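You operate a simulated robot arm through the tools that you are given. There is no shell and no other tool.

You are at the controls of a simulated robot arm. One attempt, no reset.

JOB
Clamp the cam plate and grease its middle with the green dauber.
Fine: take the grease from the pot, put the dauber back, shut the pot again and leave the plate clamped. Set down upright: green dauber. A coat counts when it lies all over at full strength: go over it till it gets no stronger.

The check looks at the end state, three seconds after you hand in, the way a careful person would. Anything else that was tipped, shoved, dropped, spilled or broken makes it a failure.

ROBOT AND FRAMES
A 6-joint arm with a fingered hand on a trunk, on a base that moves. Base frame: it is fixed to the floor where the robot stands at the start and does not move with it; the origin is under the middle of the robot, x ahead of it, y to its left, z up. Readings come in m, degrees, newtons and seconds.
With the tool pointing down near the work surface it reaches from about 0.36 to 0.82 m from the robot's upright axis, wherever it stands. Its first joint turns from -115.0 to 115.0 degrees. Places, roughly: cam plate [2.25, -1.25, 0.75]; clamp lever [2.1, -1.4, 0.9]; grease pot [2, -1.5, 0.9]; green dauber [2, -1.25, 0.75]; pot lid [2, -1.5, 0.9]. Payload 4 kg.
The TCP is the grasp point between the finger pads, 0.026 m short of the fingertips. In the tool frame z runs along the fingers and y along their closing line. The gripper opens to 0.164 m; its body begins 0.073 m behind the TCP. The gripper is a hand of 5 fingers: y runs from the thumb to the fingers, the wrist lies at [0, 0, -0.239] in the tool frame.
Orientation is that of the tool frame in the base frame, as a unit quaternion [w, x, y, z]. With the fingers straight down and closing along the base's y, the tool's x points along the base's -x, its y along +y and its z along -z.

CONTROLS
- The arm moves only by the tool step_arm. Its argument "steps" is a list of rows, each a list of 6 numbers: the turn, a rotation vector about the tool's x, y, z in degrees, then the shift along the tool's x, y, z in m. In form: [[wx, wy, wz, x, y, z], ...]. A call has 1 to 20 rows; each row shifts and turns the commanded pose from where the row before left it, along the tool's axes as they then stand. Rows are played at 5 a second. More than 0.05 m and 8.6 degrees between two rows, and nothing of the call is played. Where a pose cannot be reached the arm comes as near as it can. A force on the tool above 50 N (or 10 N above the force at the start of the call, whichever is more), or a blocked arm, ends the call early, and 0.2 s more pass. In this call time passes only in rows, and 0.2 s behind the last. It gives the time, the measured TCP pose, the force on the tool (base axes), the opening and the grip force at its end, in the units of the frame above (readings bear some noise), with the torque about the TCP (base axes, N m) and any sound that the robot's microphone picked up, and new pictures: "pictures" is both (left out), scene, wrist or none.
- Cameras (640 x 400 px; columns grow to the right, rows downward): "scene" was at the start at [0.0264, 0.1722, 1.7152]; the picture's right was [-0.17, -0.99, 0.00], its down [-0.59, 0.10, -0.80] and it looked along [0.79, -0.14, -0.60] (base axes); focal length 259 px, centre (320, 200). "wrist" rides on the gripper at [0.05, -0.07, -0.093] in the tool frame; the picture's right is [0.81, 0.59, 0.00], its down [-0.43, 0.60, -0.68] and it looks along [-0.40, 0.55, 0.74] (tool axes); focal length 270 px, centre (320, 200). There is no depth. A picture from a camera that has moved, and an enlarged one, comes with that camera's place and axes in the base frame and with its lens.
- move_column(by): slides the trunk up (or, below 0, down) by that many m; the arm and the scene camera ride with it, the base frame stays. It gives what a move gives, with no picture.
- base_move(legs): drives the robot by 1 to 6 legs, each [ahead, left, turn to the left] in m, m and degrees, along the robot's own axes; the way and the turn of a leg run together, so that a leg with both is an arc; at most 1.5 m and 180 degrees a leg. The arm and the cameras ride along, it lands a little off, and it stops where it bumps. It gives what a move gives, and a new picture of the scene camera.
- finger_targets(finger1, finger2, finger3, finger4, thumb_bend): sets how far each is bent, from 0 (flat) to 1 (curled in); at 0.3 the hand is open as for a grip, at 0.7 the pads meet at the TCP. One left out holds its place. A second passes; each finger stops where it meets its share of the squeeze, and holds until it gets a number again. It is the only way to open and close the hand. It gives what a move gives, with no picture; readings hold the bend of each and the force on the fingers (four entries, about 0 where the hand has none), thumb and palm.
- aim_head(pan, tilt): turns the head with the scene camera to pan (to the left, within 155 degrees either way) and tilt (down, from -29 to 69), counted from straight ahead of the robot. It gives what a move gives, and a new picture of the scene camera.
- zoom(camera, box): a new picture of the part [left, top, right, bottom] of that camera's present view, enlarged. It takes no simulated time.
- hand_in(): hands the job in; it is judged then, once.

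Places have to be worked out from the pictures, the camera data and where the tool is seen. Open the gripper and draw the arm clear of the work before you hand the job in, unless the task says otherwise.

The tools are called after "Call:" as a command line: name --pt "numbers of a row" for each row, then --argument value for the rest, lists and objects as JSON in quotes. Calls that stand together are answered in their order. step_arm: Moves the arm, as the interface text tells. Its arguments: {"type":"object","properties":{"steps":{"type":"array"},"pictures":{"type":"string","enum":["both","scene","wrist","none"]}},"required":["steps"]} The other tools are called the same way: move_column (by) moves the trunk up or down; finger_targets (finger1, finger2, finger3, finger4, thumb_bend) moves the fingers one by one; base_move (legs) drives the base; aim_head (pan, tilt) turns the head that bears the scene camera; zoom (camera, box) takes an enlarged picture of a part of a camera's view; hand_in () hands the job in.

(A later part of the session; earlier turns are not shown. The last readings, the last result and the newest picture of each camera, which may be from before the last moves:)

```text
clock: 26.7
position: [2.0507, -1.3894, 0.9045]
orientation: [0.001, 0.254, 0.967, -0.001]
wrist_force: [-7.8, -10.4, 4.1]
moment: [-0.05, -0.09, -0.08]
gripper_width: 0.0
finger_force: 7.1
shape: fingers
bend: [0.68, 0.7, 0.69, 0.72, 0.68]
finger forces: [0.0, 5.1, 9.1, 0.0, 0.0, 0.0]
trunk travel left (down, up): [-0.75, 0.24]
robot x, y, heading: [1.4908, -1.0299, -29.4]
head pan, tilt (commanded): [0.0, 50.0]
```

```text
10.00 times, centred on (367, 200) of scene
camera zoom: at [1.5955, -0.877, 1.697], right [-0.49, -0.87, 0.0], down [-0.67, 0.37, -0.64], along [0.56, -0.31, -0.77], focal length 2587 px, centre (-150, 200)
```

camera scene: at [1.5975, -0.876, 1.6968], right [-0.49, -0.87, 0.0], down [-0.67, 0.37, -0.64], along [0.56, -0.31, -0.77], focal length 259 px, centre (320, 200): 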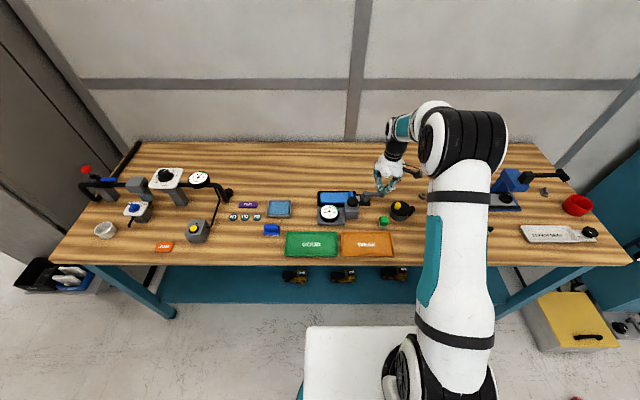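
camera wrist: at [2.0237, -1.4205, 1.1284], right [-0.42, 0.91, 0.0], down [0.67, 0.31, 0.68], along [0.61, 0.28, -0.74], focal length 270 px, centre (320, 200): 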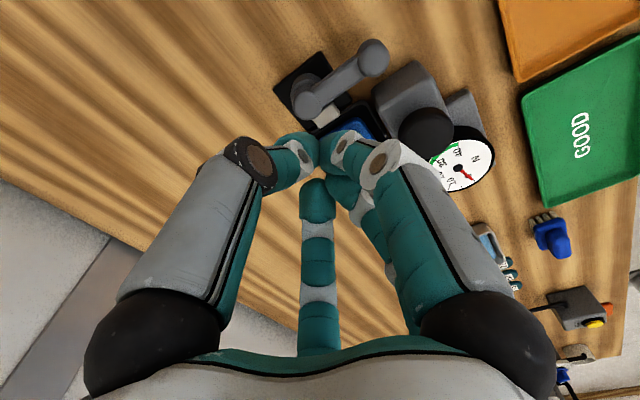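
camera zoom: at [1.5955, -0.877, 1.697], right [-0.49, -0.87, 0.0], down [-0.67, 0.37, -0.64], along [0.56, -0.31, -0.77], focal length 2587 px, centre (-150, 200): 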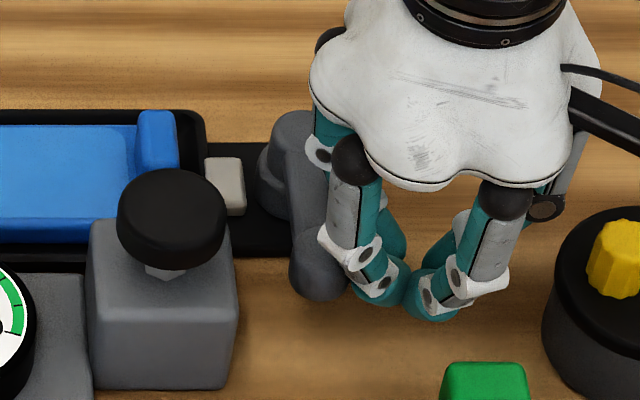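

No lever movement at 13 N. I press a bit more to be sure that it is the hard stop.

Call:
step_arm --pt "0 0 0 0 0.003 0" --pt "0 0 0 0 0.003 0" --pt "0 0 0 0 0.003 0" --pictures "none"

Call:
zoom --camera "scene" --box '[335, 180, 399, 220]'

```text
clock: 27.5
position: [2.054, -1.3817, 0.9054]
orientation: [0.003, 0.252, 0.968, -0.001]
wrist_force: [-16.2, -24.1, 23.3]
moment: [0.04, -0.24, -0.08]
gripper_width: 0.0
finger_force: 18.0
shape: fingers
bend: [0.67, 0.7, 0.7, 0.72, 0.66]
finger forces: [0.0, 22.9, 13.8, 0.0, 0.0, 0.2]
trunk travel left (down, up): [-0.75, 0.24]
robot x, y, heading: [1.4883, -1.0318, -29.1]
head pan, tilt (commanded): [0.0, 50.0]
```

```text
10.00 times, centred on (367, 200) of scene
camera zoom: at [1.5924, -0.8777, 1.6975], right [-0.49, -0.87, 0.0], down [-0.67, 0.38, -0.64], along [0.56, -0.31, -0.76], focal length 2587 px, centre (-150, 200)
```

zoom: 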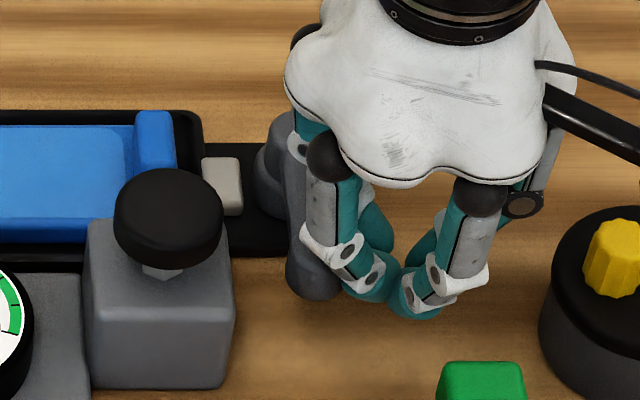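

The lever hasn't budged at about 29 N, so it is hard against its closed stop. I back off, lift, and move to the near side of the pot's yellow knob to try swinging the lid forward.

Call:
step_arm --pt "0 0 0 0 -0.01 0" --pt "0 0 0 0 -0.012 0" --pt "0 0 0 0 -0.006 -0.04" --pt "0 0 0 0.01 -0.01 -0.045" --pt "0 0 0 0.025 -0.02 0" --pictures "wrist"

Call:
zoom --camera "scene" --box '[305, 170, 433, 250]'

Call:
zoom --camera "scene" --box '[335, 180, 399, 220]'

```text
clock: 28.7
position: [1.9974, -1.4123, 0.9888]
orientation: [0.001, 0.252, 0.968, 0.0]
wrist_force: [-1.1, 0.1, -0.1]
moment: [0.0, -0.02, -0.02]
gripper_width: 0.0002
finger_force: 0.1
shape: fingers
bend: [0.68, 0.69, 0.68, 0.72, 0.68]
finger forces: [0.1, 0.1, 0.1, 0.0, 0.1, 0.0]
trunk travel left (down, up): [-0.75, 0.24]
robot x, y, heading: [1.4865, -1.0294, -29.2]
head pan, tilt (commanded): [0.0, 50.0]
camera wrist: at [1.9181, -1.4482, 1.0815], right [-0.42, 0.91, 0.0], down [0.67, 0.31, 0.68], along [0.62, 0.28, -0.74], focal length 270 px, centre (320, 200)
```

wrist: 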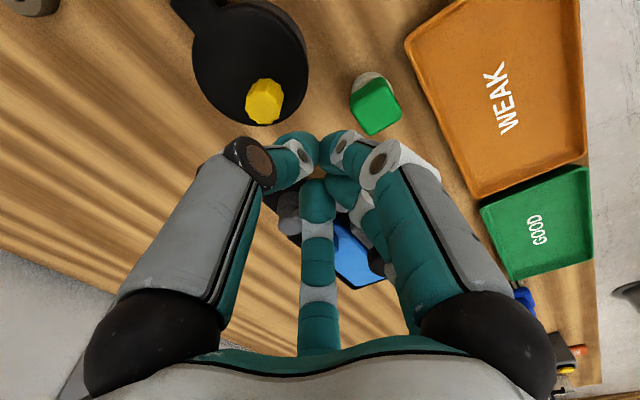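

```text
5.00 times, centred on (369, 210) of scene
camera zoom: at [1.596, -0.8757, 1.6967], right [-0.49, -0.87, 0.0], down [-0.67, 0.37, -0.64], along [0.56, -0.31, -0.77], focal length 1294 px, centre (75, 150)
```

zoom: 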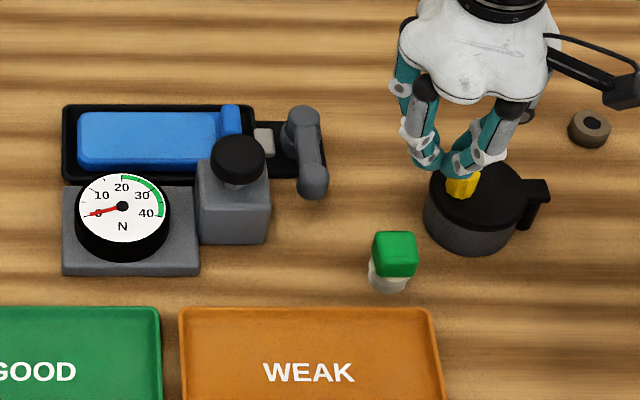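

```text
10.00 times, centred on (367, 200) of scene
camera zoom: at [1.596, -0.8757, 1.6967], right [-0.49, -0.87, 0.0], down [-0.67, 0.37, -0.64], along [0.56, -0.31, -0.77], focal length 2587 px, centre (-150, 200)
```

zoom: 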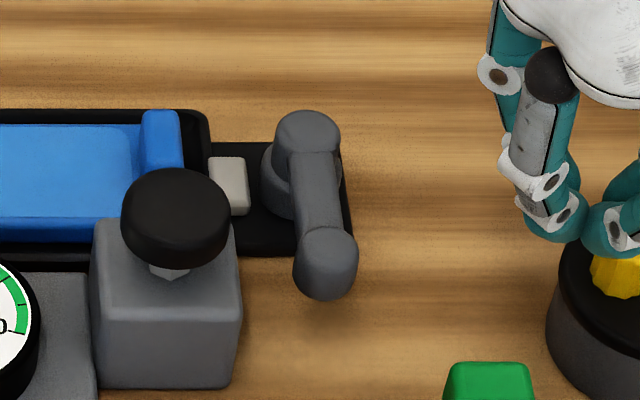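

Nothing else moved. To fix heights precisely, I touch the bare tabletop with the fingertips beyond the pot, at forward 0.74, left -0.10.

Call:
step_arm --pt "0 0 0 -0.038 -0.004 0" --pt "0 0 0 -0.038 -0.005 0" --pt "0 0 0 -0.037 -0.005 0" --pt "0 0 0 0 0 0.045" --pt "0 0 0 0 0 0.04" --pictures "wrist"

Call:
zoom --camera "scene" --box '[345, 160, 441, 220]'

```text
clock: 29.9
position: [2.0909, -1.4788, 0.9021]
orientation: [0.001, 0.252, 0.968, 0.0]
wrist_force: [-0.4, 0.7, -0.5]
moment: [0.04, 0.03, 0.0]
gripper_width: 0.0
finger_force: 0.0
shape: fingers
bend: [0.68, 0.69, 0.68, 0.72, 0.68]
finger forces: [0.0, 0.0, 0.0, 0.1, 0.0, 0.0]
trunk travel left (down, up): [-0.75, 0.24]
robot x, y, heading: [1.4886, -1.0331, -29.2]
head pan, tilt (commanded): [0.0, 50.0]
camera wrist: at [2.0121, -1.5159, 0.9951], right [-0.42, 0.91, 0.0], down [0.67, 0.31, 0.68], along [0.62, 0.28, -0.74], focal length 270 px, centre (320, 200)
```

wrist: 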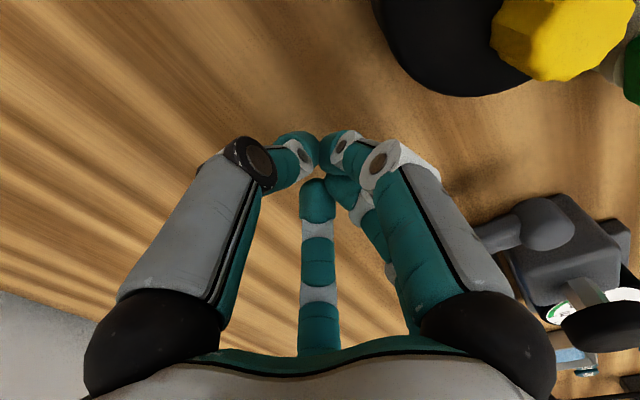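

```text
6.67 times, centred on (393, 190) of scene
camera zoom: at [1.5977, -0.876, 1.6968], right [-0.49, -0.87, 0.0], down [-0.67, 0.37, -0.64], along [0.56, -0.31, -0.77], focal length 1725 px, centre (-167, 267)
```

zoom: 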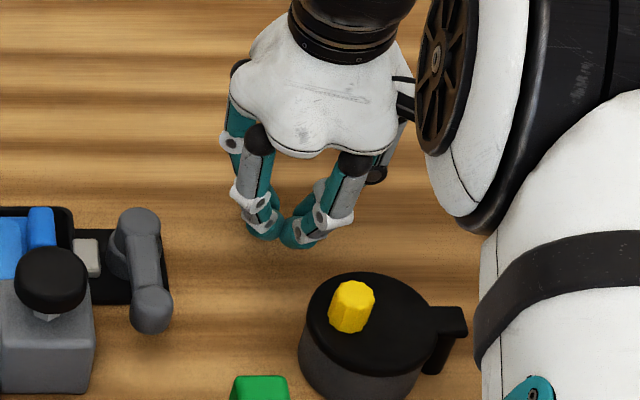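

Clear space below. I lower slowly until the tips feel the table.

Call:
step_arm --pt "0 0 0 0 0 0.01" --pt "0 0 0 0 0 0.006" --pt "0 0 0 0 0 0.004" --pt "0 0 0 0 0 0.003" --pictures "none"

```text
clock: 30.9
position: [2.0899, -1.4804, 0.8805]
orientation: [0.001, 0.253, 0.968, -0.001]
wrist_force: [1.2, -0.1, -1.0]
moment: [0.02, 0.03, 0.04]
gripper_width: 0.0
finger_force: 0.0
shape: fingers
bend: [0.68, 0.69, 0.68, 0.72, 0.68]
finger forces: [0.0, 0.0, 0.1, 0.0, 0.0, 0.0]
trunk travel left (down, up): [-0.75, 0.24]
robot x, y, heading: [1.4901, -1.0324, -29.0]
head pan, tilt (commanded): [0.0, 50.0]
```

Call:
step_arm --pt "0 0 0 0 0 0.003" --pt "0 0 0 0 0 0.003" --pt "0 0 0 0 0 0.003" --pictures "none"

```text
clock: 31.7
position: [2.0899, -1.4811, 0.8782]
orientation: [0.006, 0.253, 0.967, -0.004]
wrist_force: [-3.0, -0.6, 40.4]
moment: [-0.07, 0.14, -0.05]
gripper_width: 0.0
finger_force: 28.5
shape: fingers
bend: [0.68, 0.68, 0.67, 0.72, 0.68]
finger forces: [7.5, 5.2, 19.3, 0.0, 25.0, 0.0]
trunk travel left (down, up): [-0.75, 0.24]
robot x, y, heading: [1.4917, -1.0274, -29.1]
head pan, tilt (commanded): [0.0, 50.0]
```

The tips met the table at TCP z 0.879, so the tabletop is about 0.852. I lift and go to the near side of the yellow knob with tips just above lid level.

Call:
step_arm --pt "0 0 0 0 0 -0.04" --pt "0 0 0 0 0 -0.04" --pt "0 0 0 0 0 -0.035" --pt "0 0 0 0.045 -0.005 0" --pt "0 0 0 0.045 -0.005 0" --pt "0 0 0 0.048 -0.006 0" --pt "0 0 0 0 0 0.04" --pt "0 0 0 0 0 0.018" --pictures "wrist"

Call:
zoom --camera "scene" --box '[365, 180, 429, 220]'

```text
clock: 33.5
position: [1.9623, -1.4264, 0.9276]
orientation: [-0.001, 0.253, 0.967, -0.001]
wrist_force: [0.2, -0.1, -0.2]
moment: [-0.01, 0.01, 0.04]
gripper_width: 0.0001
finger_force: 0.0
shape: fingers
bend: [0.68, 0.68, 0.68, 0.72, 0.68]
finger forces: [0.0, 0.0, 0.1, 0.0, 0.0, 0.1]
trunk travel left (down, up): [-0.75, 0.24]
robot x, y, heading: [1.4916, -1.0322, -29.3]
head pan, tilt (commanded): [0.0, 50.0]
camera wrist: at [1.8824, -1.4623, 1.0205], right [-0.42, 0.91, 0.0], down [0.67, 0.31, 0.68], along [0.62, 0.28, -0.74], focal length 270 px, centre (320, 200)
```

wrist: 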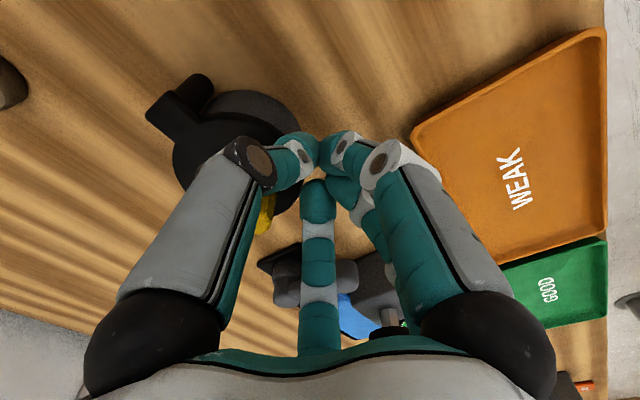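

```text
10.00 times, centred on (397, 200) of scene
camera zoom: at [1.5965, -0.8752, 1.6967], right [-0.49, -0.87, 0.0], down [-0.67, 0.37, -0.64], along [0.56, -0.31, -0.77], focal length 2587 px, centre (-450, 200)
```

zoom: 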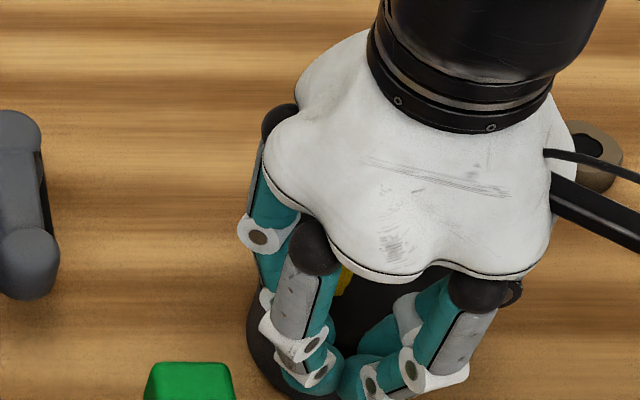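

The beak is just behind the knob, untouched. I push forward gently and check the forces and lid.

Call:
step_arm --pt "0 0 0 -0.006 0 0" --pt "0 0 0 -0.006 0 0" --pt "0 0 0 -0.005 0 0" --pictures "wrist"

Call:
zoom --camera "scene" --box '[365, 180, 429, 220]'

```text
clock: 34.3
position: [1.9768, -1.4338, 0.928]
orientation: [0.001, 0.252, 0.968, -0.001]
wrist_force: [-4.7, 1.3, 6.3]
moment: [-0.07, -0.03, -0.03]
gripper_width: 0.0
finger_force: 7.8
shape: fingers
bend: [0.68, 0.68, 0.68, 0.72, 0.68]
finger forces: [0.1, 0.0, 0.0, 16.2, 0.0, 0.1]
trunk travel left (down, up): [-0.75, 0.24]
robot x, y, heading: [1.492, -1.0308, -29.4]
head pan, tilt (commanded): [0.0, 50.0]
camera wrist: at [1.8971, -1.4703, 1.0215], right [-0.42, 0.91, 0.0], down [0.67, 0.31, 0.68], along [0.62, 0.28, -0.74], focal length 270 px, centre (320, 200)
```

wrist: 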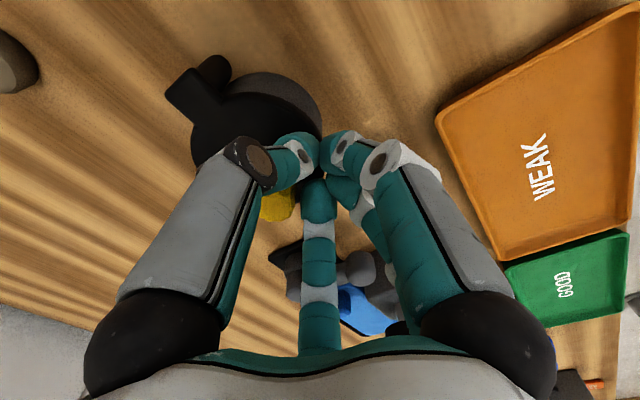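

```text
10.00 times, centred on (397, 200) of scene
camera zoom: at [1.5959, -0.8748, 1.6968], right [-0.49, -0.87, 0.0], down [-0.67, 0.37, -0.64], along [0.56, -0.31, -0.77], focal length 2587 px, centre (-450, 200)
```

zoom: 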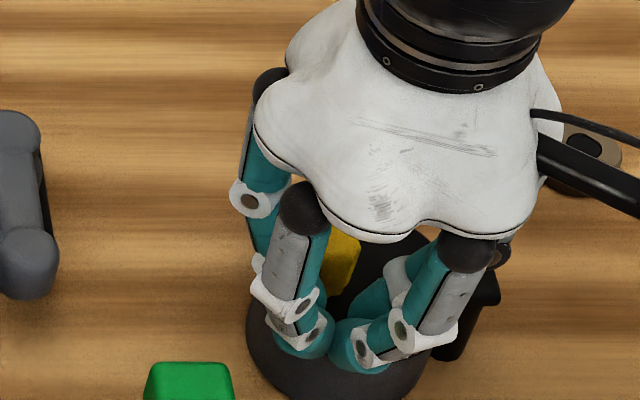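

Finger 4 touches the knob at about 5 N horizontally. I push a little more to see whether the lid turns.

Call:
step_arm --pt "0 0 0 -0.004 0 -0.001" --pt "0 0 0 -0.004 0 -0.001" --pictures "wrist"

Call:
zoom --camera "scene" --box '[365, 180, 429, 220]'

```text
clock: 34.9
position: [1.9826, -1.4369, 0.9324]
orientation: [0.0, 0.253, 0.967, -0.001]
wrist_force: [-9.5, 3.0, 8.2]
moment: [-0.06, 0.04, -0.03]
gripper_width: 0.0007
finger_force: 10.5
shape: fingers
bend: [0.68, 0.68, 0.69, 0.72, 0.68]
finger forces: [0.1, 0.0, 0.0, 22.4, 0.1, 0.0]
trunk travel left (down, up): [-0.75, 0.24]
robot x, y, heading: [1.4901, -1.0312, -29.2]
head pan, tilt (commanded): [0.0, 50.0]
camera wrist: at [1.9035, -1.4741, 1.0243], right [-0.42, 0.91, 0.0], down [0.67, 0.31, 0.68], along [0.62, 0.28, -0.74], focal length 270 px, centre (320, 200)
```

wrist: 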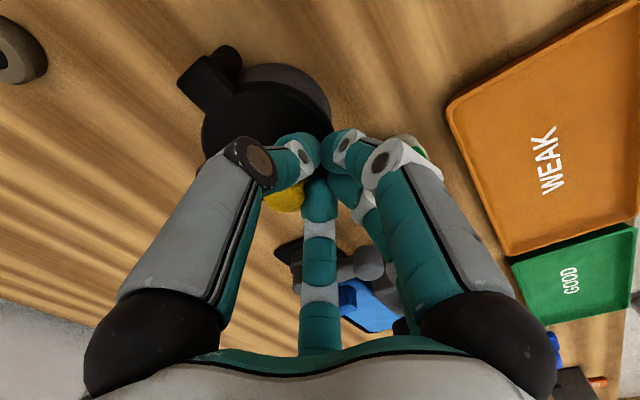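

```text
10.00 times, centred on (397, 200) of scene
camera zoom: at [1.5948, -0.8743, 1.6968], right [-0.49, -0.87, 0.0], down [-0.67, 0.37, -0.64], along [0.56, -0.31, -0.77], focal length 2587 px, centre (-450, 200)
```

zoom: 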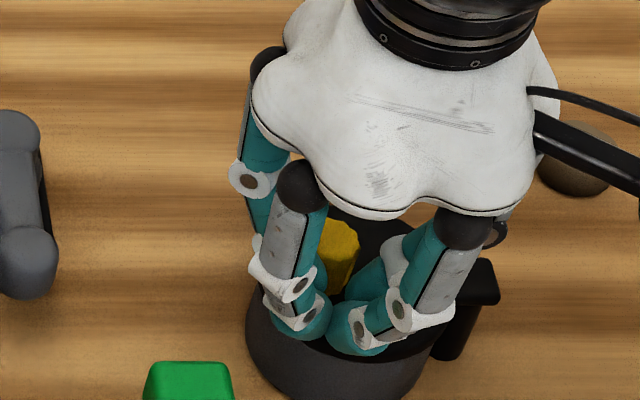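

The lid has not moved at about 10 N, so I try the other direction. I lift off, cross over and come down on the knob's far side.

Call:
step_arm --pt "0 0 0 0.006 0 0" --pt "0 0 0 0.01 0 -0.02" --pt "0 0 0 0 0 -0.045" --pt "0 0 0 -0.045 0 0" --pt "0 0 0 -0.045 0 0" --pt "0 0 0 -0.02 0 0" --pt "0 0 0 0 0 0.04" --pt "0 0 0 0 0 0.022" --pictures "wrist"

Call:
zoom --camera "scene" --box '[365, 180, 429, 220]'

```text
clock: 36.7
position: [2.0655, -1.4852, 0.934]
orientation: [0.0, 0.252, 0.968, -0.001]
wrist_force: [0.9, 0.4, 0.6]
moment: [0.01, 0.02, 0.02]
gripper_width: 0.0
finger_force: 0.0
shape: fingers
bend: [0.68, 0.68, 0.68, 0.72, 0.68]
finger forces: [0.1, 0.0, 0.0, 0.1, 0.0, 0.0]
trunk travel left (down, up): [-0.75, 0.24]
robot x, y, heading: [1.4886, -1.0309, -29.2]
head pan, tilt (commanded): [0.0, 50.0]
camera wrist: at [1.9868, -1.5211, 1.0268], right [-0.42, 0.91, 0.0], down [0.67, 0.31, 0.68], along [0.62, 0.28, -0.74], focal length 270 px, centre (320, 200)
```

wrist: 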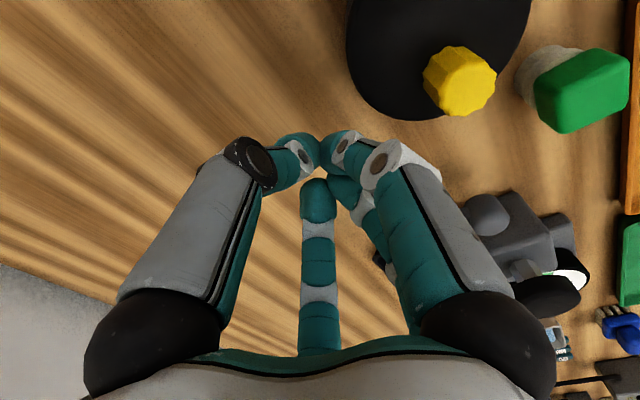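

```text
10.00 times, centred on (397, 200) of scene
camera zoom: at [1.5971, -0.8755, 1.6967], right [-0.49, -0.87, 0.0], down [-0.67, 0.37, -0.64], along [0.56, -0.31, -0.77], focal length 2587 px, centre (-450, 200)
```

zoom: 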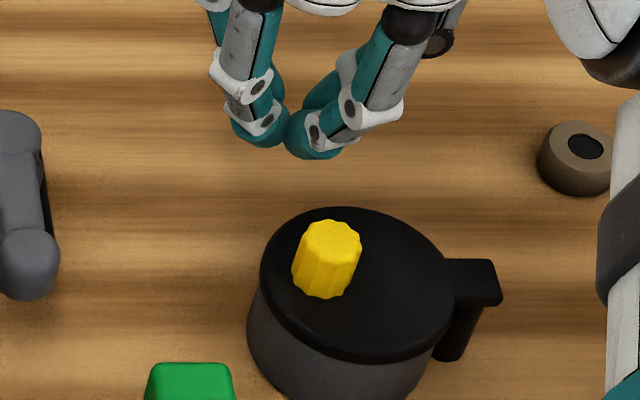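

The lid is undisturbed and the beak stands beyond the knob. I pull back toward the robot in small steps to contact.

Call:
step_arm --pt "0 0 0 0.012 0 0.005" --pt "0 0 0 0.012 0 0" --pt "0 0 0 0.008 0 0" --pt "0 0 0 0.006 0 0" --pt "0 0 0 0.005 0 0" --pt "0 0 0 0.005 0 0" --pictures "wrist"

Call:
zoom --camera "scene" --box '[365, 180, 429, 220]'

```text
clock: 38.1
position: [2.0231, -1.4606, 0.9281]
orientation: [0.001, 0.252, 0.968, 0.0]
wrist_force: [0.2, 0.0, 0.2]
moment: [0.0, 0.0, -0.01]
gripper_width: 0.0
finger_force: 0.0
shape: fingers
bend: [0.68, 0.68, 0.68, 0.72, 0.68]
finger forces: [0.1, 0.0, 0.1, 0.0, 0.0, 0.0]
trunk travel left (down, up): [-0.75, 0.24]
robot x, y, heading: [1.4898, -1.0309, -29.0]
head pan, tilt (commanded): [0.0, 50.0]
camera wrist: at [1.9447, -1.497, 1.0212], right [-0.42, 0.91, 0.0], down [0.67, 0.31, 0.68], along [0.62, 0.28, -0.74], focal length 270 px, centre (320, 200)
```

wrist: 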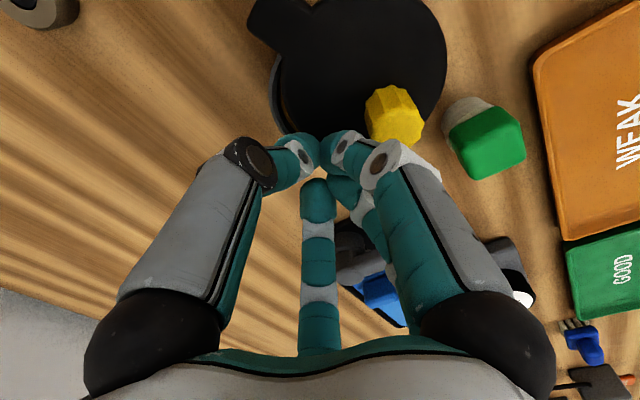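

```text
10.00 times, centred on (397, 200) of scene
camera zoom: at [1.5968, -0.8753, 1.6967], right [-0.49, -0.87, 0.0], down [-0.67, 0.37, -0.64], along [0.56, -0.31, -0.77], focal length 2587 px, centre (-450, 200)
```

zoom: 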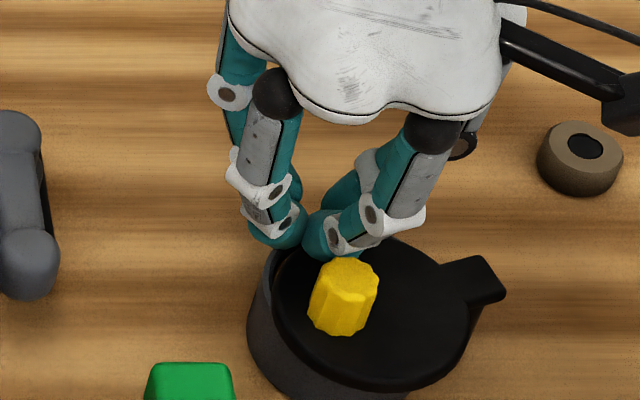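

The lid swings open toward the robot with hardly any force. I follow its arc about the post.

Call:
step_arm --pt "0 0 0 0.009 0.004 0" --pt "0 0 0 0.009 0.004 0" --pt "0 0 0 0.009 0.0005 0" --pt "0 0 0 0.009 0 0" --pt "0 0 0 0.009 -0.002 0" --pt "0 0 0 0.009 -0.002 0" --pictures "wrist"

Call:
zoom --camera "scene" --box '[365, 180, 429, 220]'

```text
clock: 39.5
position: [1.9786, -1.4313, 0.9291]
orientation: [0.001, 0.252, 0.968, -0.001]
wrist_force: [-0.3, 0.2, 1.0]
moment: [-0.01, 0.0, -0.01]
gripper_width: 0.0
finger_force: 0.0
shape: fingers
bend: [0.68, 0.68, 0.68, 0.72, 0.68]
finger forces: [0.1, 0.0, 0.0, 0.0, 0.0, 0.0]
trunk travel left (down, up): [-0.75, 0.24]
robot x, y, heading: [1.4897, -1.0317, -29.2]
head pan, tilt (commanded): [0.0, 50.0]
camera wrist: at [1.8999, -1.4671, 1.0215], right [-0.42, 0.91, 0.0], down [0.67, 0.31, 0.68], along [0.62, 0.28, -0.74], focal length 270 px, centre (320, 200)
```

wrist: 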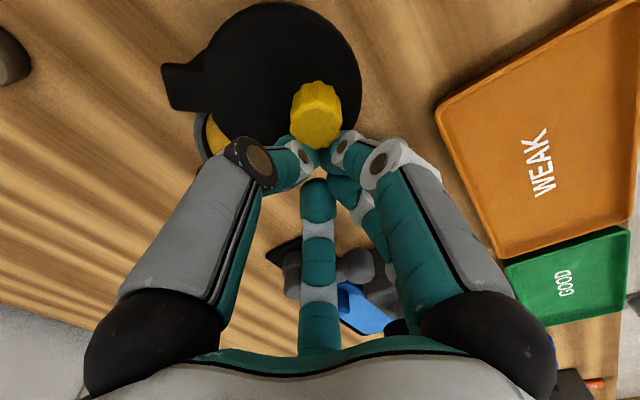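

```text
10.00 times, centred on (397, 200) of scene
camera zoom: at [1.5968, -0.8754, 1.6967], right [-0.49, -0.87, 0.0], down [-0.67, 0.37, -0.64], along [0.56, -0.31, -0.77], focal length 2587 px, centre (-450, 200)
```

zoom: 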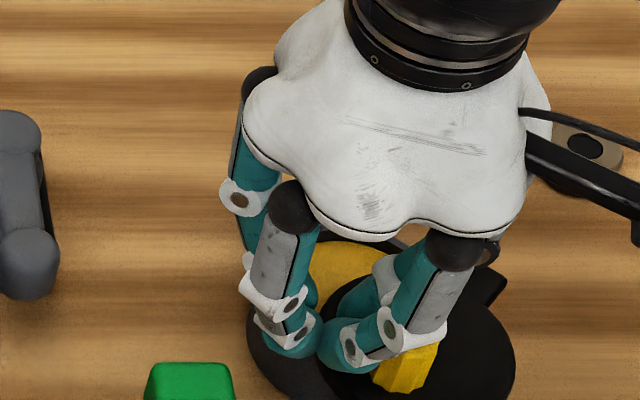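

The pot is opening and yellow grease shows inside. I continue the arc to about 120°.

Call:
step_arm --pt "0 0 0 0.008 -0.004 0" --pt "0 0 0 0.008 -0.0045 0" --pt "0 0 0 0.0065 -0.006 0" --pt "0 0 0 0.0065 -0.0065 0" --pt "0 0 0 0.0045 -0.008 0" --pt "0 0 0 0.0045 -0.008 0" --pt "0 0 0 0.0025 -0.0087 0" --pt "0 0 0 0.0025 -0.0087 0" --pictures "wrist"

Call:
zoom --camera "scene" --box '[365, 180, 429, 220]'

```text
clock: 41.3
position: [1.915, -1.4577, 0.9277]
orientation: [-0.001, 0.253, 0.967, 0.0]
wrist_force: [-0.6, -0.4, 0.3]
moment: [-0.01, 0.02, 0.01]
gripper_width: 0.0
finger_force: 0.1
shape: fingers
bend: [0.68, 0.68, 0.68, 0.72, 0.68]
finger forces: [0.0, 0.0, 0.1, 0.0, 0.0, 0.1]
trunk travel left (down, up): [-0.75, 0.24]
robot x, y, heading: [1.4923, -1.0315, -29.2]
head pan, tilt (commanded): [0.0, 50.0]
camera wrist: at [1.8356, -1.4935, 1.0211], right [-0.42, 0.91, 0.0], down [0.67, 0.31, 0.68], along [0.62, 0.28, -0.74], focal length 270 px, centre (320, 200)
```

wrist: 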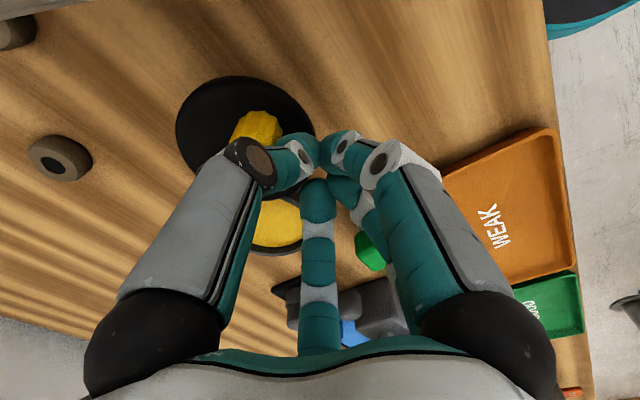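

```text
10.00 times, centred on (397, 200) of scene
camera zoom: at [1.5967, -0.8756, 1.6967], right [-0.49, -0.87, 0.0], down [-0.67, 0.37, -0.64], along [0.56, -0.31, -0.77], focal length 2587 px, centre (-450, 200)
```

zoom: 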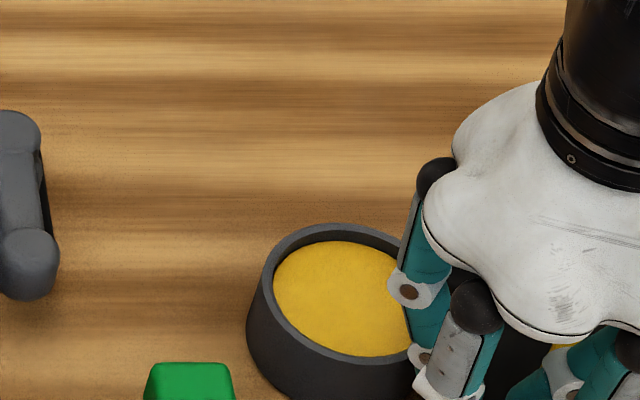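

The pot is open, with grease lying just below its rim. I lift away to see where the lid rests.

Call:
step_arm --pt "0 0 0 0.005 0.005 -0.03" --pt "0 0 0 0 0 -0.045" --pt "0 0 0 0 0.04 -0.01" --pt "0 0 0 0.01 0.04 -0.02" --pt "0 0 0 0.01 0.04 -0.02" --pictures "wrist"

Call:
zoom --camera "scene" --box '[365, 190, 445, 240]'

```text
clock: 42.5
position: [1.9549, -1.3354, 1.0555]
orientation: [0.001, 0.253, 0.967, -0.002]
wrist_force: [0.6, -1.0, -0.5]
moment: [0.03, -0.03, 0.0]
gripper_width: 0.0
finger_force: 0.2
shape: fingers
bend: [0.68, 0.68, 0.68, 0.72, 0.68]
finger forces: [0.1, 0.1, 0.1, 0.0, 0.0, 0.1]
trunk travel left (down, up): [-0.75, 0.24]
robot x, y, heading: [1.4929, -1.0311, -29.2]
head pan, tilt (commanded): [0.0, 50.0]
camera wrist: at [1.8751, -1.3717, 1.1475], right [-0.42, 0.91, 0.0], down [0.67, 0.31, 0.68], along [0.62, 0.28, -0.74], focal length 270 px, centre (320, 200)
```

wrist: 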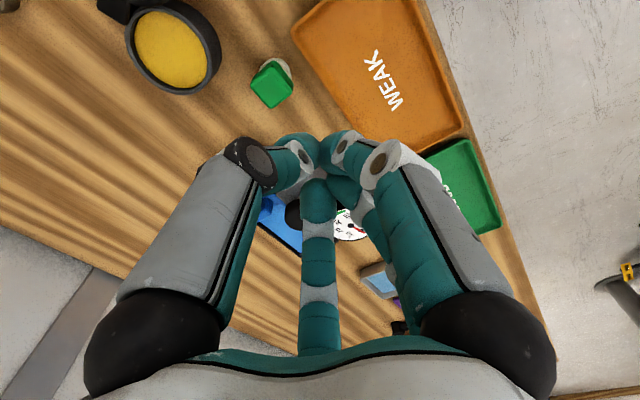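

```text
8.00 times, centred on (405, 215) of scene
camera zoom: at [1.5969, -0.8741, 1.6965], right [-0.49, -0.87, 0.0], down [-0.67, 0.37, -0.64], along [0.56, -0.31, -0.77], focal length 2070 px, centre (-360, 80)
```

zoom: 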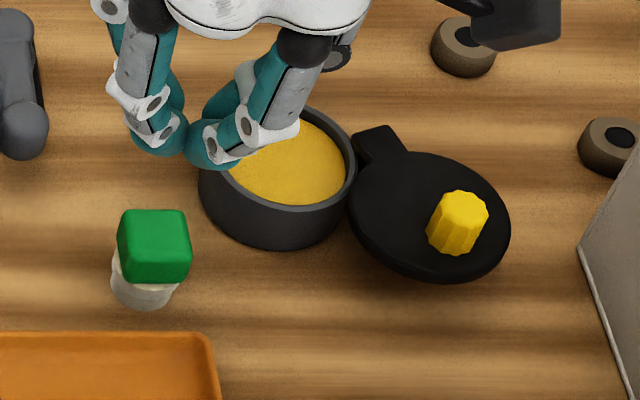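

The lid stands fully clear of the pot. The green dauber is at about forward 0.593, left -0.060, top z 0.893. I half-open the fingers and move above it.

Call:
finger_targets --finger1 0.47 --finger2 0.47 --finger3 0.47 --finger4 0.47 --thumb_bend 0.47

Call:
step_arm --pt "0 0 0 -0.04 -0.02 0" --pt "0 0 0 0 0 0.04" --pt "0 0 0 0 0 0.045" --pictures "wrist"

Call:
zoom --camera "scene" --box '[353, 190, 433, 240]'

```text
clock: 43.5
position: [1.9547, -1.3357, 1.0537]
orientation: [0.0, 0.252, 0.968, -0.001]
wrist_force: [0.8, 0.6, 0.1]
moment: [0.0, 0.01, -0.02]
gripper_width: 0.0493
finger_force: 0.0
shape: fingers
bend: [0.47, 0.47, 0.47, 0.47, 0.47]
finger forces: [0.0, 0.0, 0.1, 0.0, 0.0, 0.0]
trunk travel left (down, up): [-0.75, 0.24]
robot x, y, heading: [1.4872, -1.0298, -29.4]
head pan, tilt (commanded): [0.0, 50.0]
```

```text
clock: 44.3
position: [1.9798, -1.375, 0.9685]
orientation: [0.0, 0.253, 0.967, -0.001]
wrist_force: [0.6, 0.1, -0.1]
moment: [0.02, 0.04, 0.01]
gripper_width: 0.0493
finger_force: 0.0
shape: fingers
bend: [0.47, 0.47, 0.47, 0.47, 0.47]
finger forces: [0.0, 0.0, 0.0, 0.0, 0.0, 0.0]
trunk travel left (down, up): [-0.75, 0.24]
robot x, y, heading: [1.4917, -1.0306, -29.1]
head pan, tilt (commanded): [0.0, 50.0]
camera wrist: at [1.9013, -1.4106, 1.0612], right [-0.42, 0.91, 0.0], down [0.67, 0.31, 0.68], along [0.61, 0.28, -0.74], focal length 270 px, centre (320, 200)
```

wrist: 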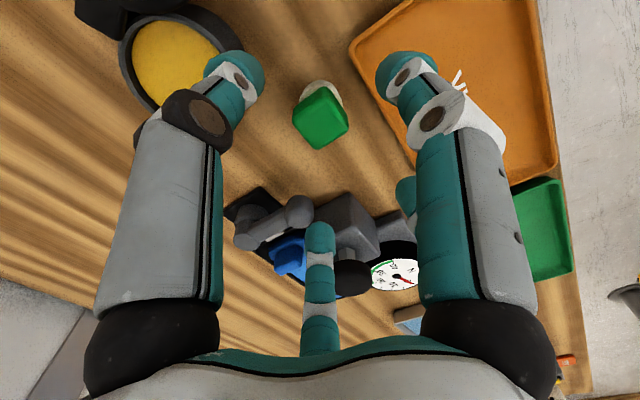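

```text
8.00 times, centred on (393, 215) of scene
camera zoom: at [1.5982, -0.8764, 1.6968], right [-0.49, -0.87, 0.0], down [-0.67, 0.37, -0.64], along [0.56, -0.31, -0.77], focal length 2070 px, centre (-264, 80)
```

zoom: 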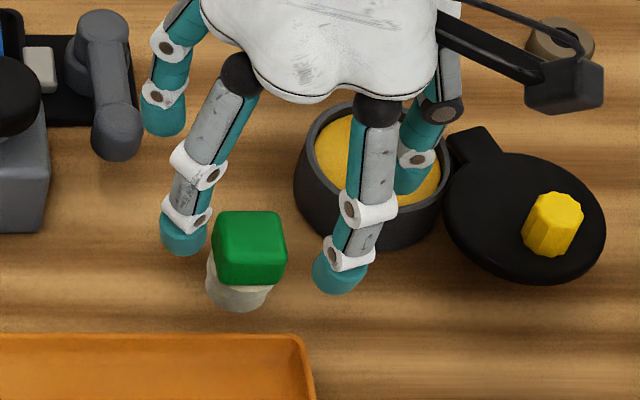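

The dauber is centred under the hand within a couple of millimetres in both cameras. I descend so the pads meet the green grip at z 0.890.

Call:
step_arm --pt "0 0 0 0 0.0015 0.03" --pt "0 0 0 0 0 0.03" --pt "0 0 0 0 0 0.018" --pictures "wrist"

Call:
zoom --camera "scene" --box '[353, 190, 433, 240]'

```text
clock: 45.2
position: [1.9845, -1.3745, 0.9006]
orientation: [0.006, 0.252, 0.968, -0.003]
wrist_force: [-2.5, 2.0, 24.5]
moment: [0.85, 1.08, 0.01]
gripper_width: 0.054
finger_force: 12.4
shape: fingers
bend: [0.45, 0.46, 0.47, 0.47, 0.47]
finger forces: [13.5, 10.4, 0.0, 0.0, 0.0, 0.0]
trunk travel left (down, up): [-0.75, 0.24]
robot x, y, heading: [1.4926, -1.0274, -29.0]
head pan, tilt (commanded): [0.0, 50.0]
stopped in row 3: the force on the tool passed its limit at 57 N (the readings are from after the stop); the commanded pose is now the measured one
camera wrist: at [1.9052, -1.4106, 0.993], right [-0.42, 0.91, -0.01], down [0.66, 0.31, 0.68], along [0.62, 0.28, -0.73], focal length 270 px, centre (320, 200)
```

wrist: 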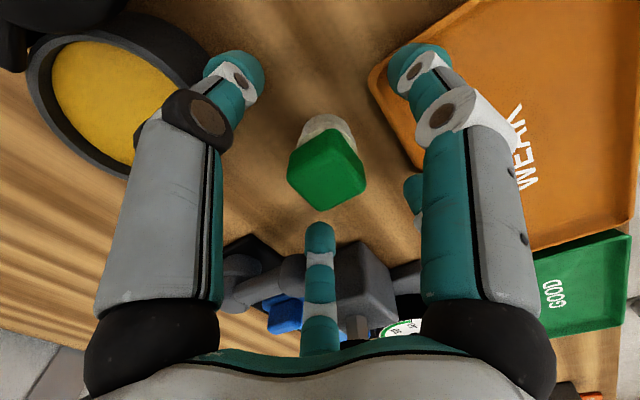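

```text
8.00 times, centred on (393, 215) of scene
camera zoom: at [1.596, -0.8746, 1.697], right [-0.49, -0.87, 0.0], down [-0.67, 0.37, -0.64], along [0.56, -0.31, -0.77], focal length 2070 px, centre (-264, 80)
```

zoom: 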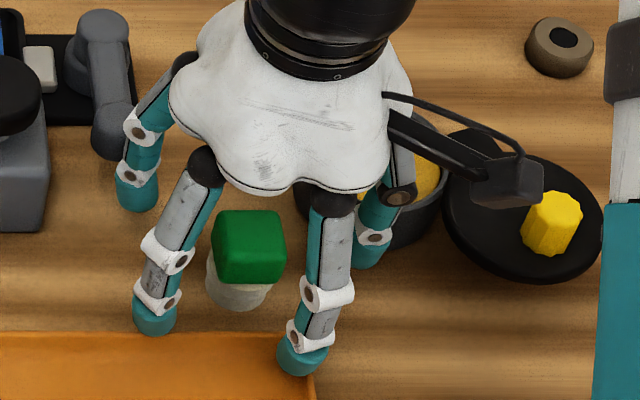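

Fingers 1 and 2 landed on the rim of the orange tray, because half-open tips hang lower and wider than I assumed. I lift straight up and check that the tray is unmoved, then close the fingers further before descending.

Call:
step_arm --pt "0 0 0 0 0 -0.025" --pt "0 0 0 0 0 -0.03" --pictures "none"

Call:
finger_targets --finger1 0.58 --finger2 0.58 --finger3 0.58 --finger4 0.58 --thumb_bend 0.58

Call:
zoom --camera "scene" --box '[305, 180, 433, 260]'

Call:
zoom --camera "wrist" --box '[160, 0, 480, 200]'

```text
clock: 45.8
position: [1.984, -1.3748, 0.9532]
orientation: [0.006, 0.253, 0.967, -0.002]
wrist_force: [-0.4, -0.2, 0.4]
moment: [-0.03, 0.02, 0.01]
gripper_width: 0.05
finger_force: 0.1
shape: fingers
bend: [0.47, 0.47, 0.47, 0.47, 0.47]
finger forces: [0.1, 0.0, 0.0, 0.1, 0.0, 0.0]
trunk travel left (down, up): [-0.75, 0.24]
robot x, y, heading: [1.4919, -1.0286, -29.4]
head pan, tilt (commanded): [0.0, 50.0]
```

```text
clock: 46.8
position: [1.9847, -1.3751, 0.953]
orientation: [0.006, 0.252, 0.968, -0.003]
wrist_force: [0.2, 0.0, -0.1]
moment: [0.01, -0.01, -0.01]
gripper_width: 0.0253
finger_force: 0.1
shape: fingers
bend: [0.57, 0.57, 0.57, 0.57, 0.57]
finger forces: [0.0, 0.1, 0.1, 0.0, 0.0, 0.1]
trunk travel left (down, up): [-0.75, 0.24]
robot x, y, heading: [1.489, -1.0333, -29.0]
head pan, tilt (commanded): [0.0, 50.0]
```

```text
5.00 times, centred on (369, 220) of scene
camera zoom: at [1.5971, -0.8755, 1.6967], right [-0.49, -0.87, 0.0], down [-0.67, 0.37, -0.64], along [0.56, -0.31, -0.77], focal length 1294 px, centre (75, 100)
```

zoom: 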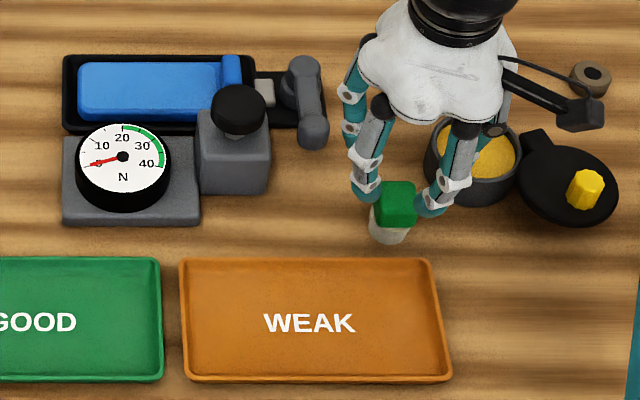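

```text
2.00 times, centred on (320, 100) of wrist
camera zoom: at [1.9053, -1.4104, 1.0456], right [-0.42, 0.91, -0.01], down [0.66, 0.31, 0.68], along [0.62, 0.28, -0.73], focal length 541 px, centre (320, 400)
```

zoom: 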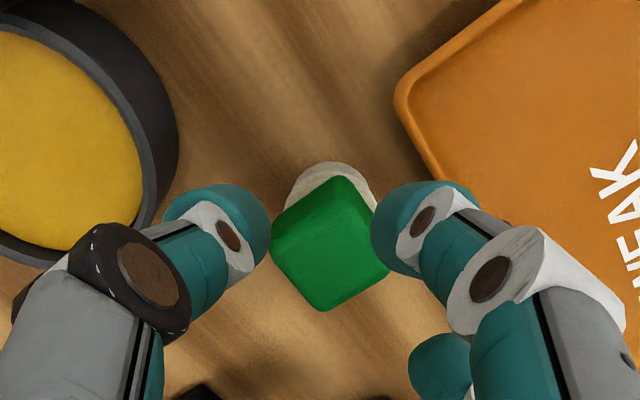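

The orange tray sits exactly where it was. Both cameras put the dauber a few millimetres back-right of the hand axis, so I correct the slight tilt, shift to suit, and descend carefully.

Call:
step_arm --pt "-0.15 0.75 0 0.006 -0.003 0" --pt "0 0 0 0 0 0.02" --pt "0 0 0 0 0 0.012" --pt "0 0 0 0 0 0.01" --pictures "wrist"

Call:
zoom --camera "scene" --box '[361, 200, 425, 240]'

Call:
zoom --camera "wrist" --box '[200, 40, 440, 190]'

```text
clock: 47.8
position: [1.9783, -1.3753, 0.9109]
orientation: [-0.001, 0.253, 0.968, 0.0]
wrist_force: [0.9, -0.1, -0.4]
moment: [-0.02, -0.03, -0.03]
gripper_width: 0.0254
finger_force: 0.2
shape: fingers
bend: [0.57, 0.57, 0.57, 0.57, 0.57]
finger forces: [0.1, 0.0, 0.1, 0.0, 0.0, 0.0]
trunk travel left (down, up): [-0.75, 0.24]
robot x, y, heading: [1.4914, -1.027, -29.2]
head pan, tilt (commanded): [0.0, 50.0]
camera wrist: at [1.899, -1.4111, 1.0035], right [-0.42, 0.91, 0.0], down [0.67, 0.31, 0.68], along [0.61, 0.28, -0.74], focal length 270 px, centre (320, 200)
```

wrist: 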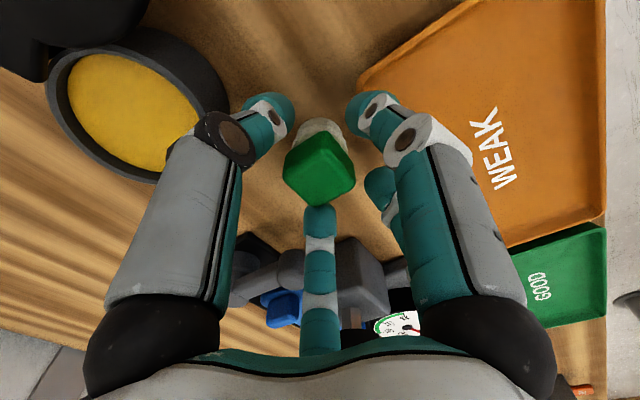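

```text
10.00 times, centred on (393, 220) of scene
camera zoom: at [1.5973, -0.8757, 1.6967], right [-0.49, -0.87, 0.0], down [-0.67, 0.37, -0.64], along [0.56, -0.31, -0.77], focal length 2587 px, centre (-410, 0)
```

zoom: 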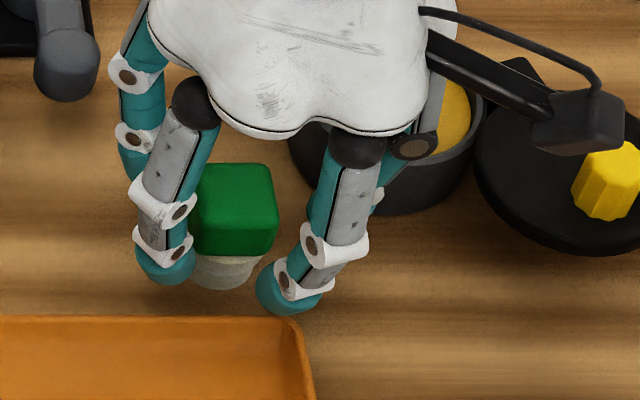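

```text
2.67 times, centred on (320, 115) of wrist
camera zoom: at [1.899, -1.4111, 1.0035], right [-0.42, 0.91, 0.0], down [0.67, 0.31, 0.68], along [0.61, 0.28, -0.74], focal length 721 px, centre (320, 427)
```

zoom: 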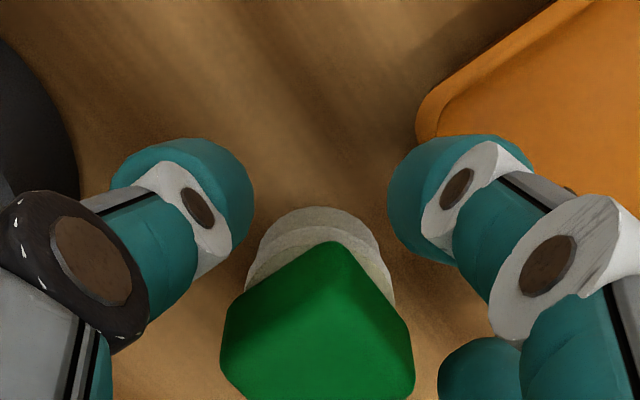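

The fingers surround the green grip evenly with no contact. I lower 12 mm more and close gently.

Call:
step_arm --pt "0 0 0 0 0 0.006" --pt "0 0 0 0 0 0.006" --pictures "none"

Call:
finger_targets --finger1 0.62 --finger2 0.62 --finger3 0.62 --finger4 0.62 --thumb_bend 0.62

Call:
zoom --camera "scene" --box '[361, 200, 425, 240]'

Call:
zoom --camera "wrist" --box '[200, 40, 440, 190]'

```text
clock: 48.4
position: [1.9778, -1.374, 0.9002]
orientation: [0.0, 0.253, 0.967, 0.0]
wrist_force: [-1.5, 0.5, 9.2]
moment: [0.06, 0.36, 0.03]
gripper_width: 0.0254
finger_force: 4.5
shape: fingers
bend: [0.57, 0.57, 0.57, 0.57, 0.57]
finger forces: [9.3, 0.0, 0.0, 0.0, 0.1, 0.0]
trunk travel left (down, up): [-0.75, 0.24]
robot x, y, heading: [1.4906, -1.0322, -29.3]
head pan, tilt (commanded): [0.0, 50.0]
```

```text
clock: 49.4
position: [1.9778, -1.3736, 0.8989]
orientation: [-0.001, 0.253, 0.968, 0.0]
wrist_force: [-0.4, -0.3, 0.1]
moment: [0.02, -0.01, -0.02]
gripper_width: 0.0136
finger_force: 0.5
shape: fingers
bend: [0.62, 0.62, 0.62, 0.62, 0.62]
finger forces: [0.1, 0.2, 0.3, 0.2, 0.4, 0.0]
trunk travel left (down, up): [-0.75, 0.24]
robot x, y, heading: [1.4883, -1.0361, -29.2]
head pan, tilt (commanded): [0.0, 50.0]
```

```text
10.00 times, centred on (393, 220) of scene
camera zoom: at [1.5972, -0.8755, 1.6967], right [-0.49, -0.87, 0.0], down [-0.67, 0.37, -0.64], along [0.56, -0.31, -0.77], focal length 2587 px, centre (-410, 0)
```

zoom: 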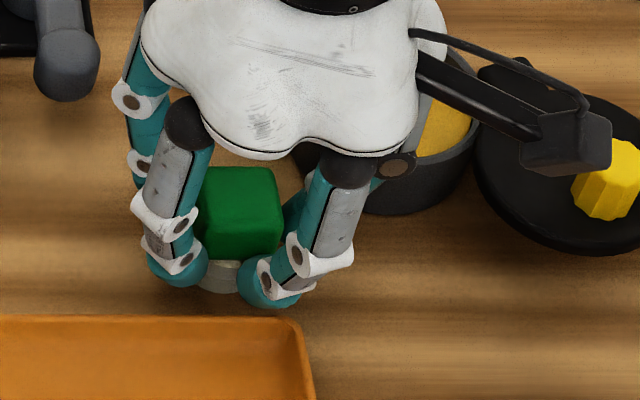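

```text
2.67 times, centred on (320, 115) of wrist
camera zoom: at [1.8993, -1.4106, 0.9919], right [-0.42, 0.91, 0.0], down [0.67, 0.31, 0.68], along [0.61, 0.28, -0.74], focal length 721 px, centre (320, 427)
```

zoom: 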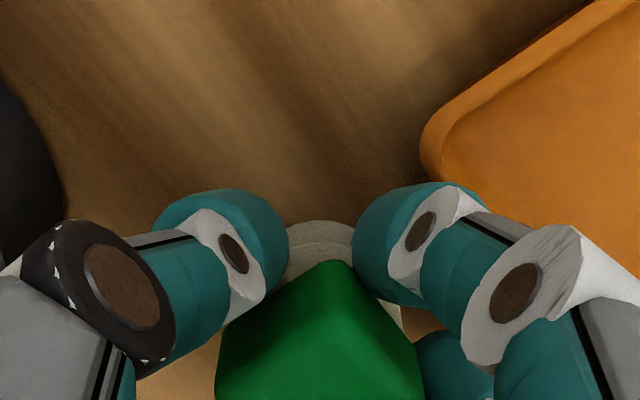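

All five fingers are just touching the grip. I close on it to hold firmly.

Call:
finger_targets --finger1 0.72 --finger2 0.72 --finger3 0.72 --finger4 0.72 --thumb_bend 0.72

Call:
zoom --camera "scene" --box '[361, 200, 425, 240]'

Call:
zoom --camera "wrist" --box '[200, 40, 440, 190]'

```text
clock: 50.4
position: [1.9788, -1.3732, 0.9003]
orientation: [-0.001, 0.252, 0.968, 0.001]
wrist_force: [0.4, -0.5, -0.6]
moment: [-0.01, 0.0, 0.02]
gripper_width: 0.0106
finger_force: 24.2
shape: fingers
bend: [0.64, 0.63, 0.63, 0.63, 0.65]
finger forces: [8.7, 9.4, 9.5, 8.8, 11.8, 0.0]
trunk travel left (down, up): [-0.75, 0.24]
robot x, y, heading: [1.4926, -1.0311, -29.3]
head pan, tilt (commanded): [0.0, 50.0]
```

```text
10.00 times, centred on (393, 220) of scene
camera zoom: at [1.5971, -0.8755, 1.6967], right [-0.49, -0.87, 0.0], down [-0.67, 0.37, -0.64], along [0.56, -0.31, -0.77], focal length 2587 px, centre (-410, 0)
```

zoom: 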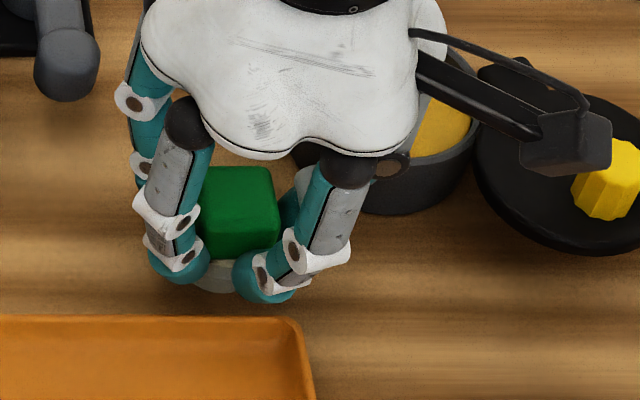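

```text
2.67 times, centred on (320, 115) of wrist
camera zoom: at [1.8992, -1.4106, 0.9919], right [-0.42, 0.91, 0.0], down [0.67, 0.31, 0.68], along [0.61, 0.28, -0.74], focal length 721 px, centre (320, 427)
```

zoom: 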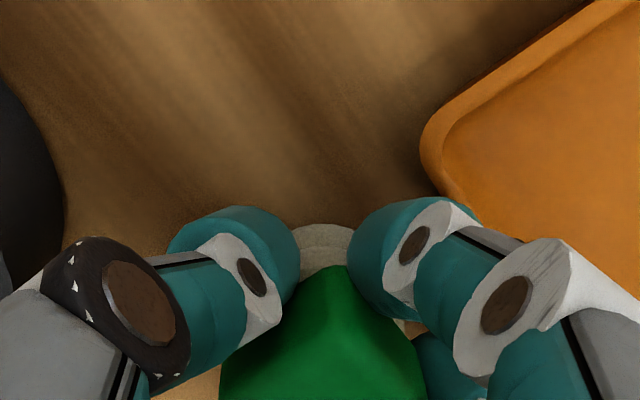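

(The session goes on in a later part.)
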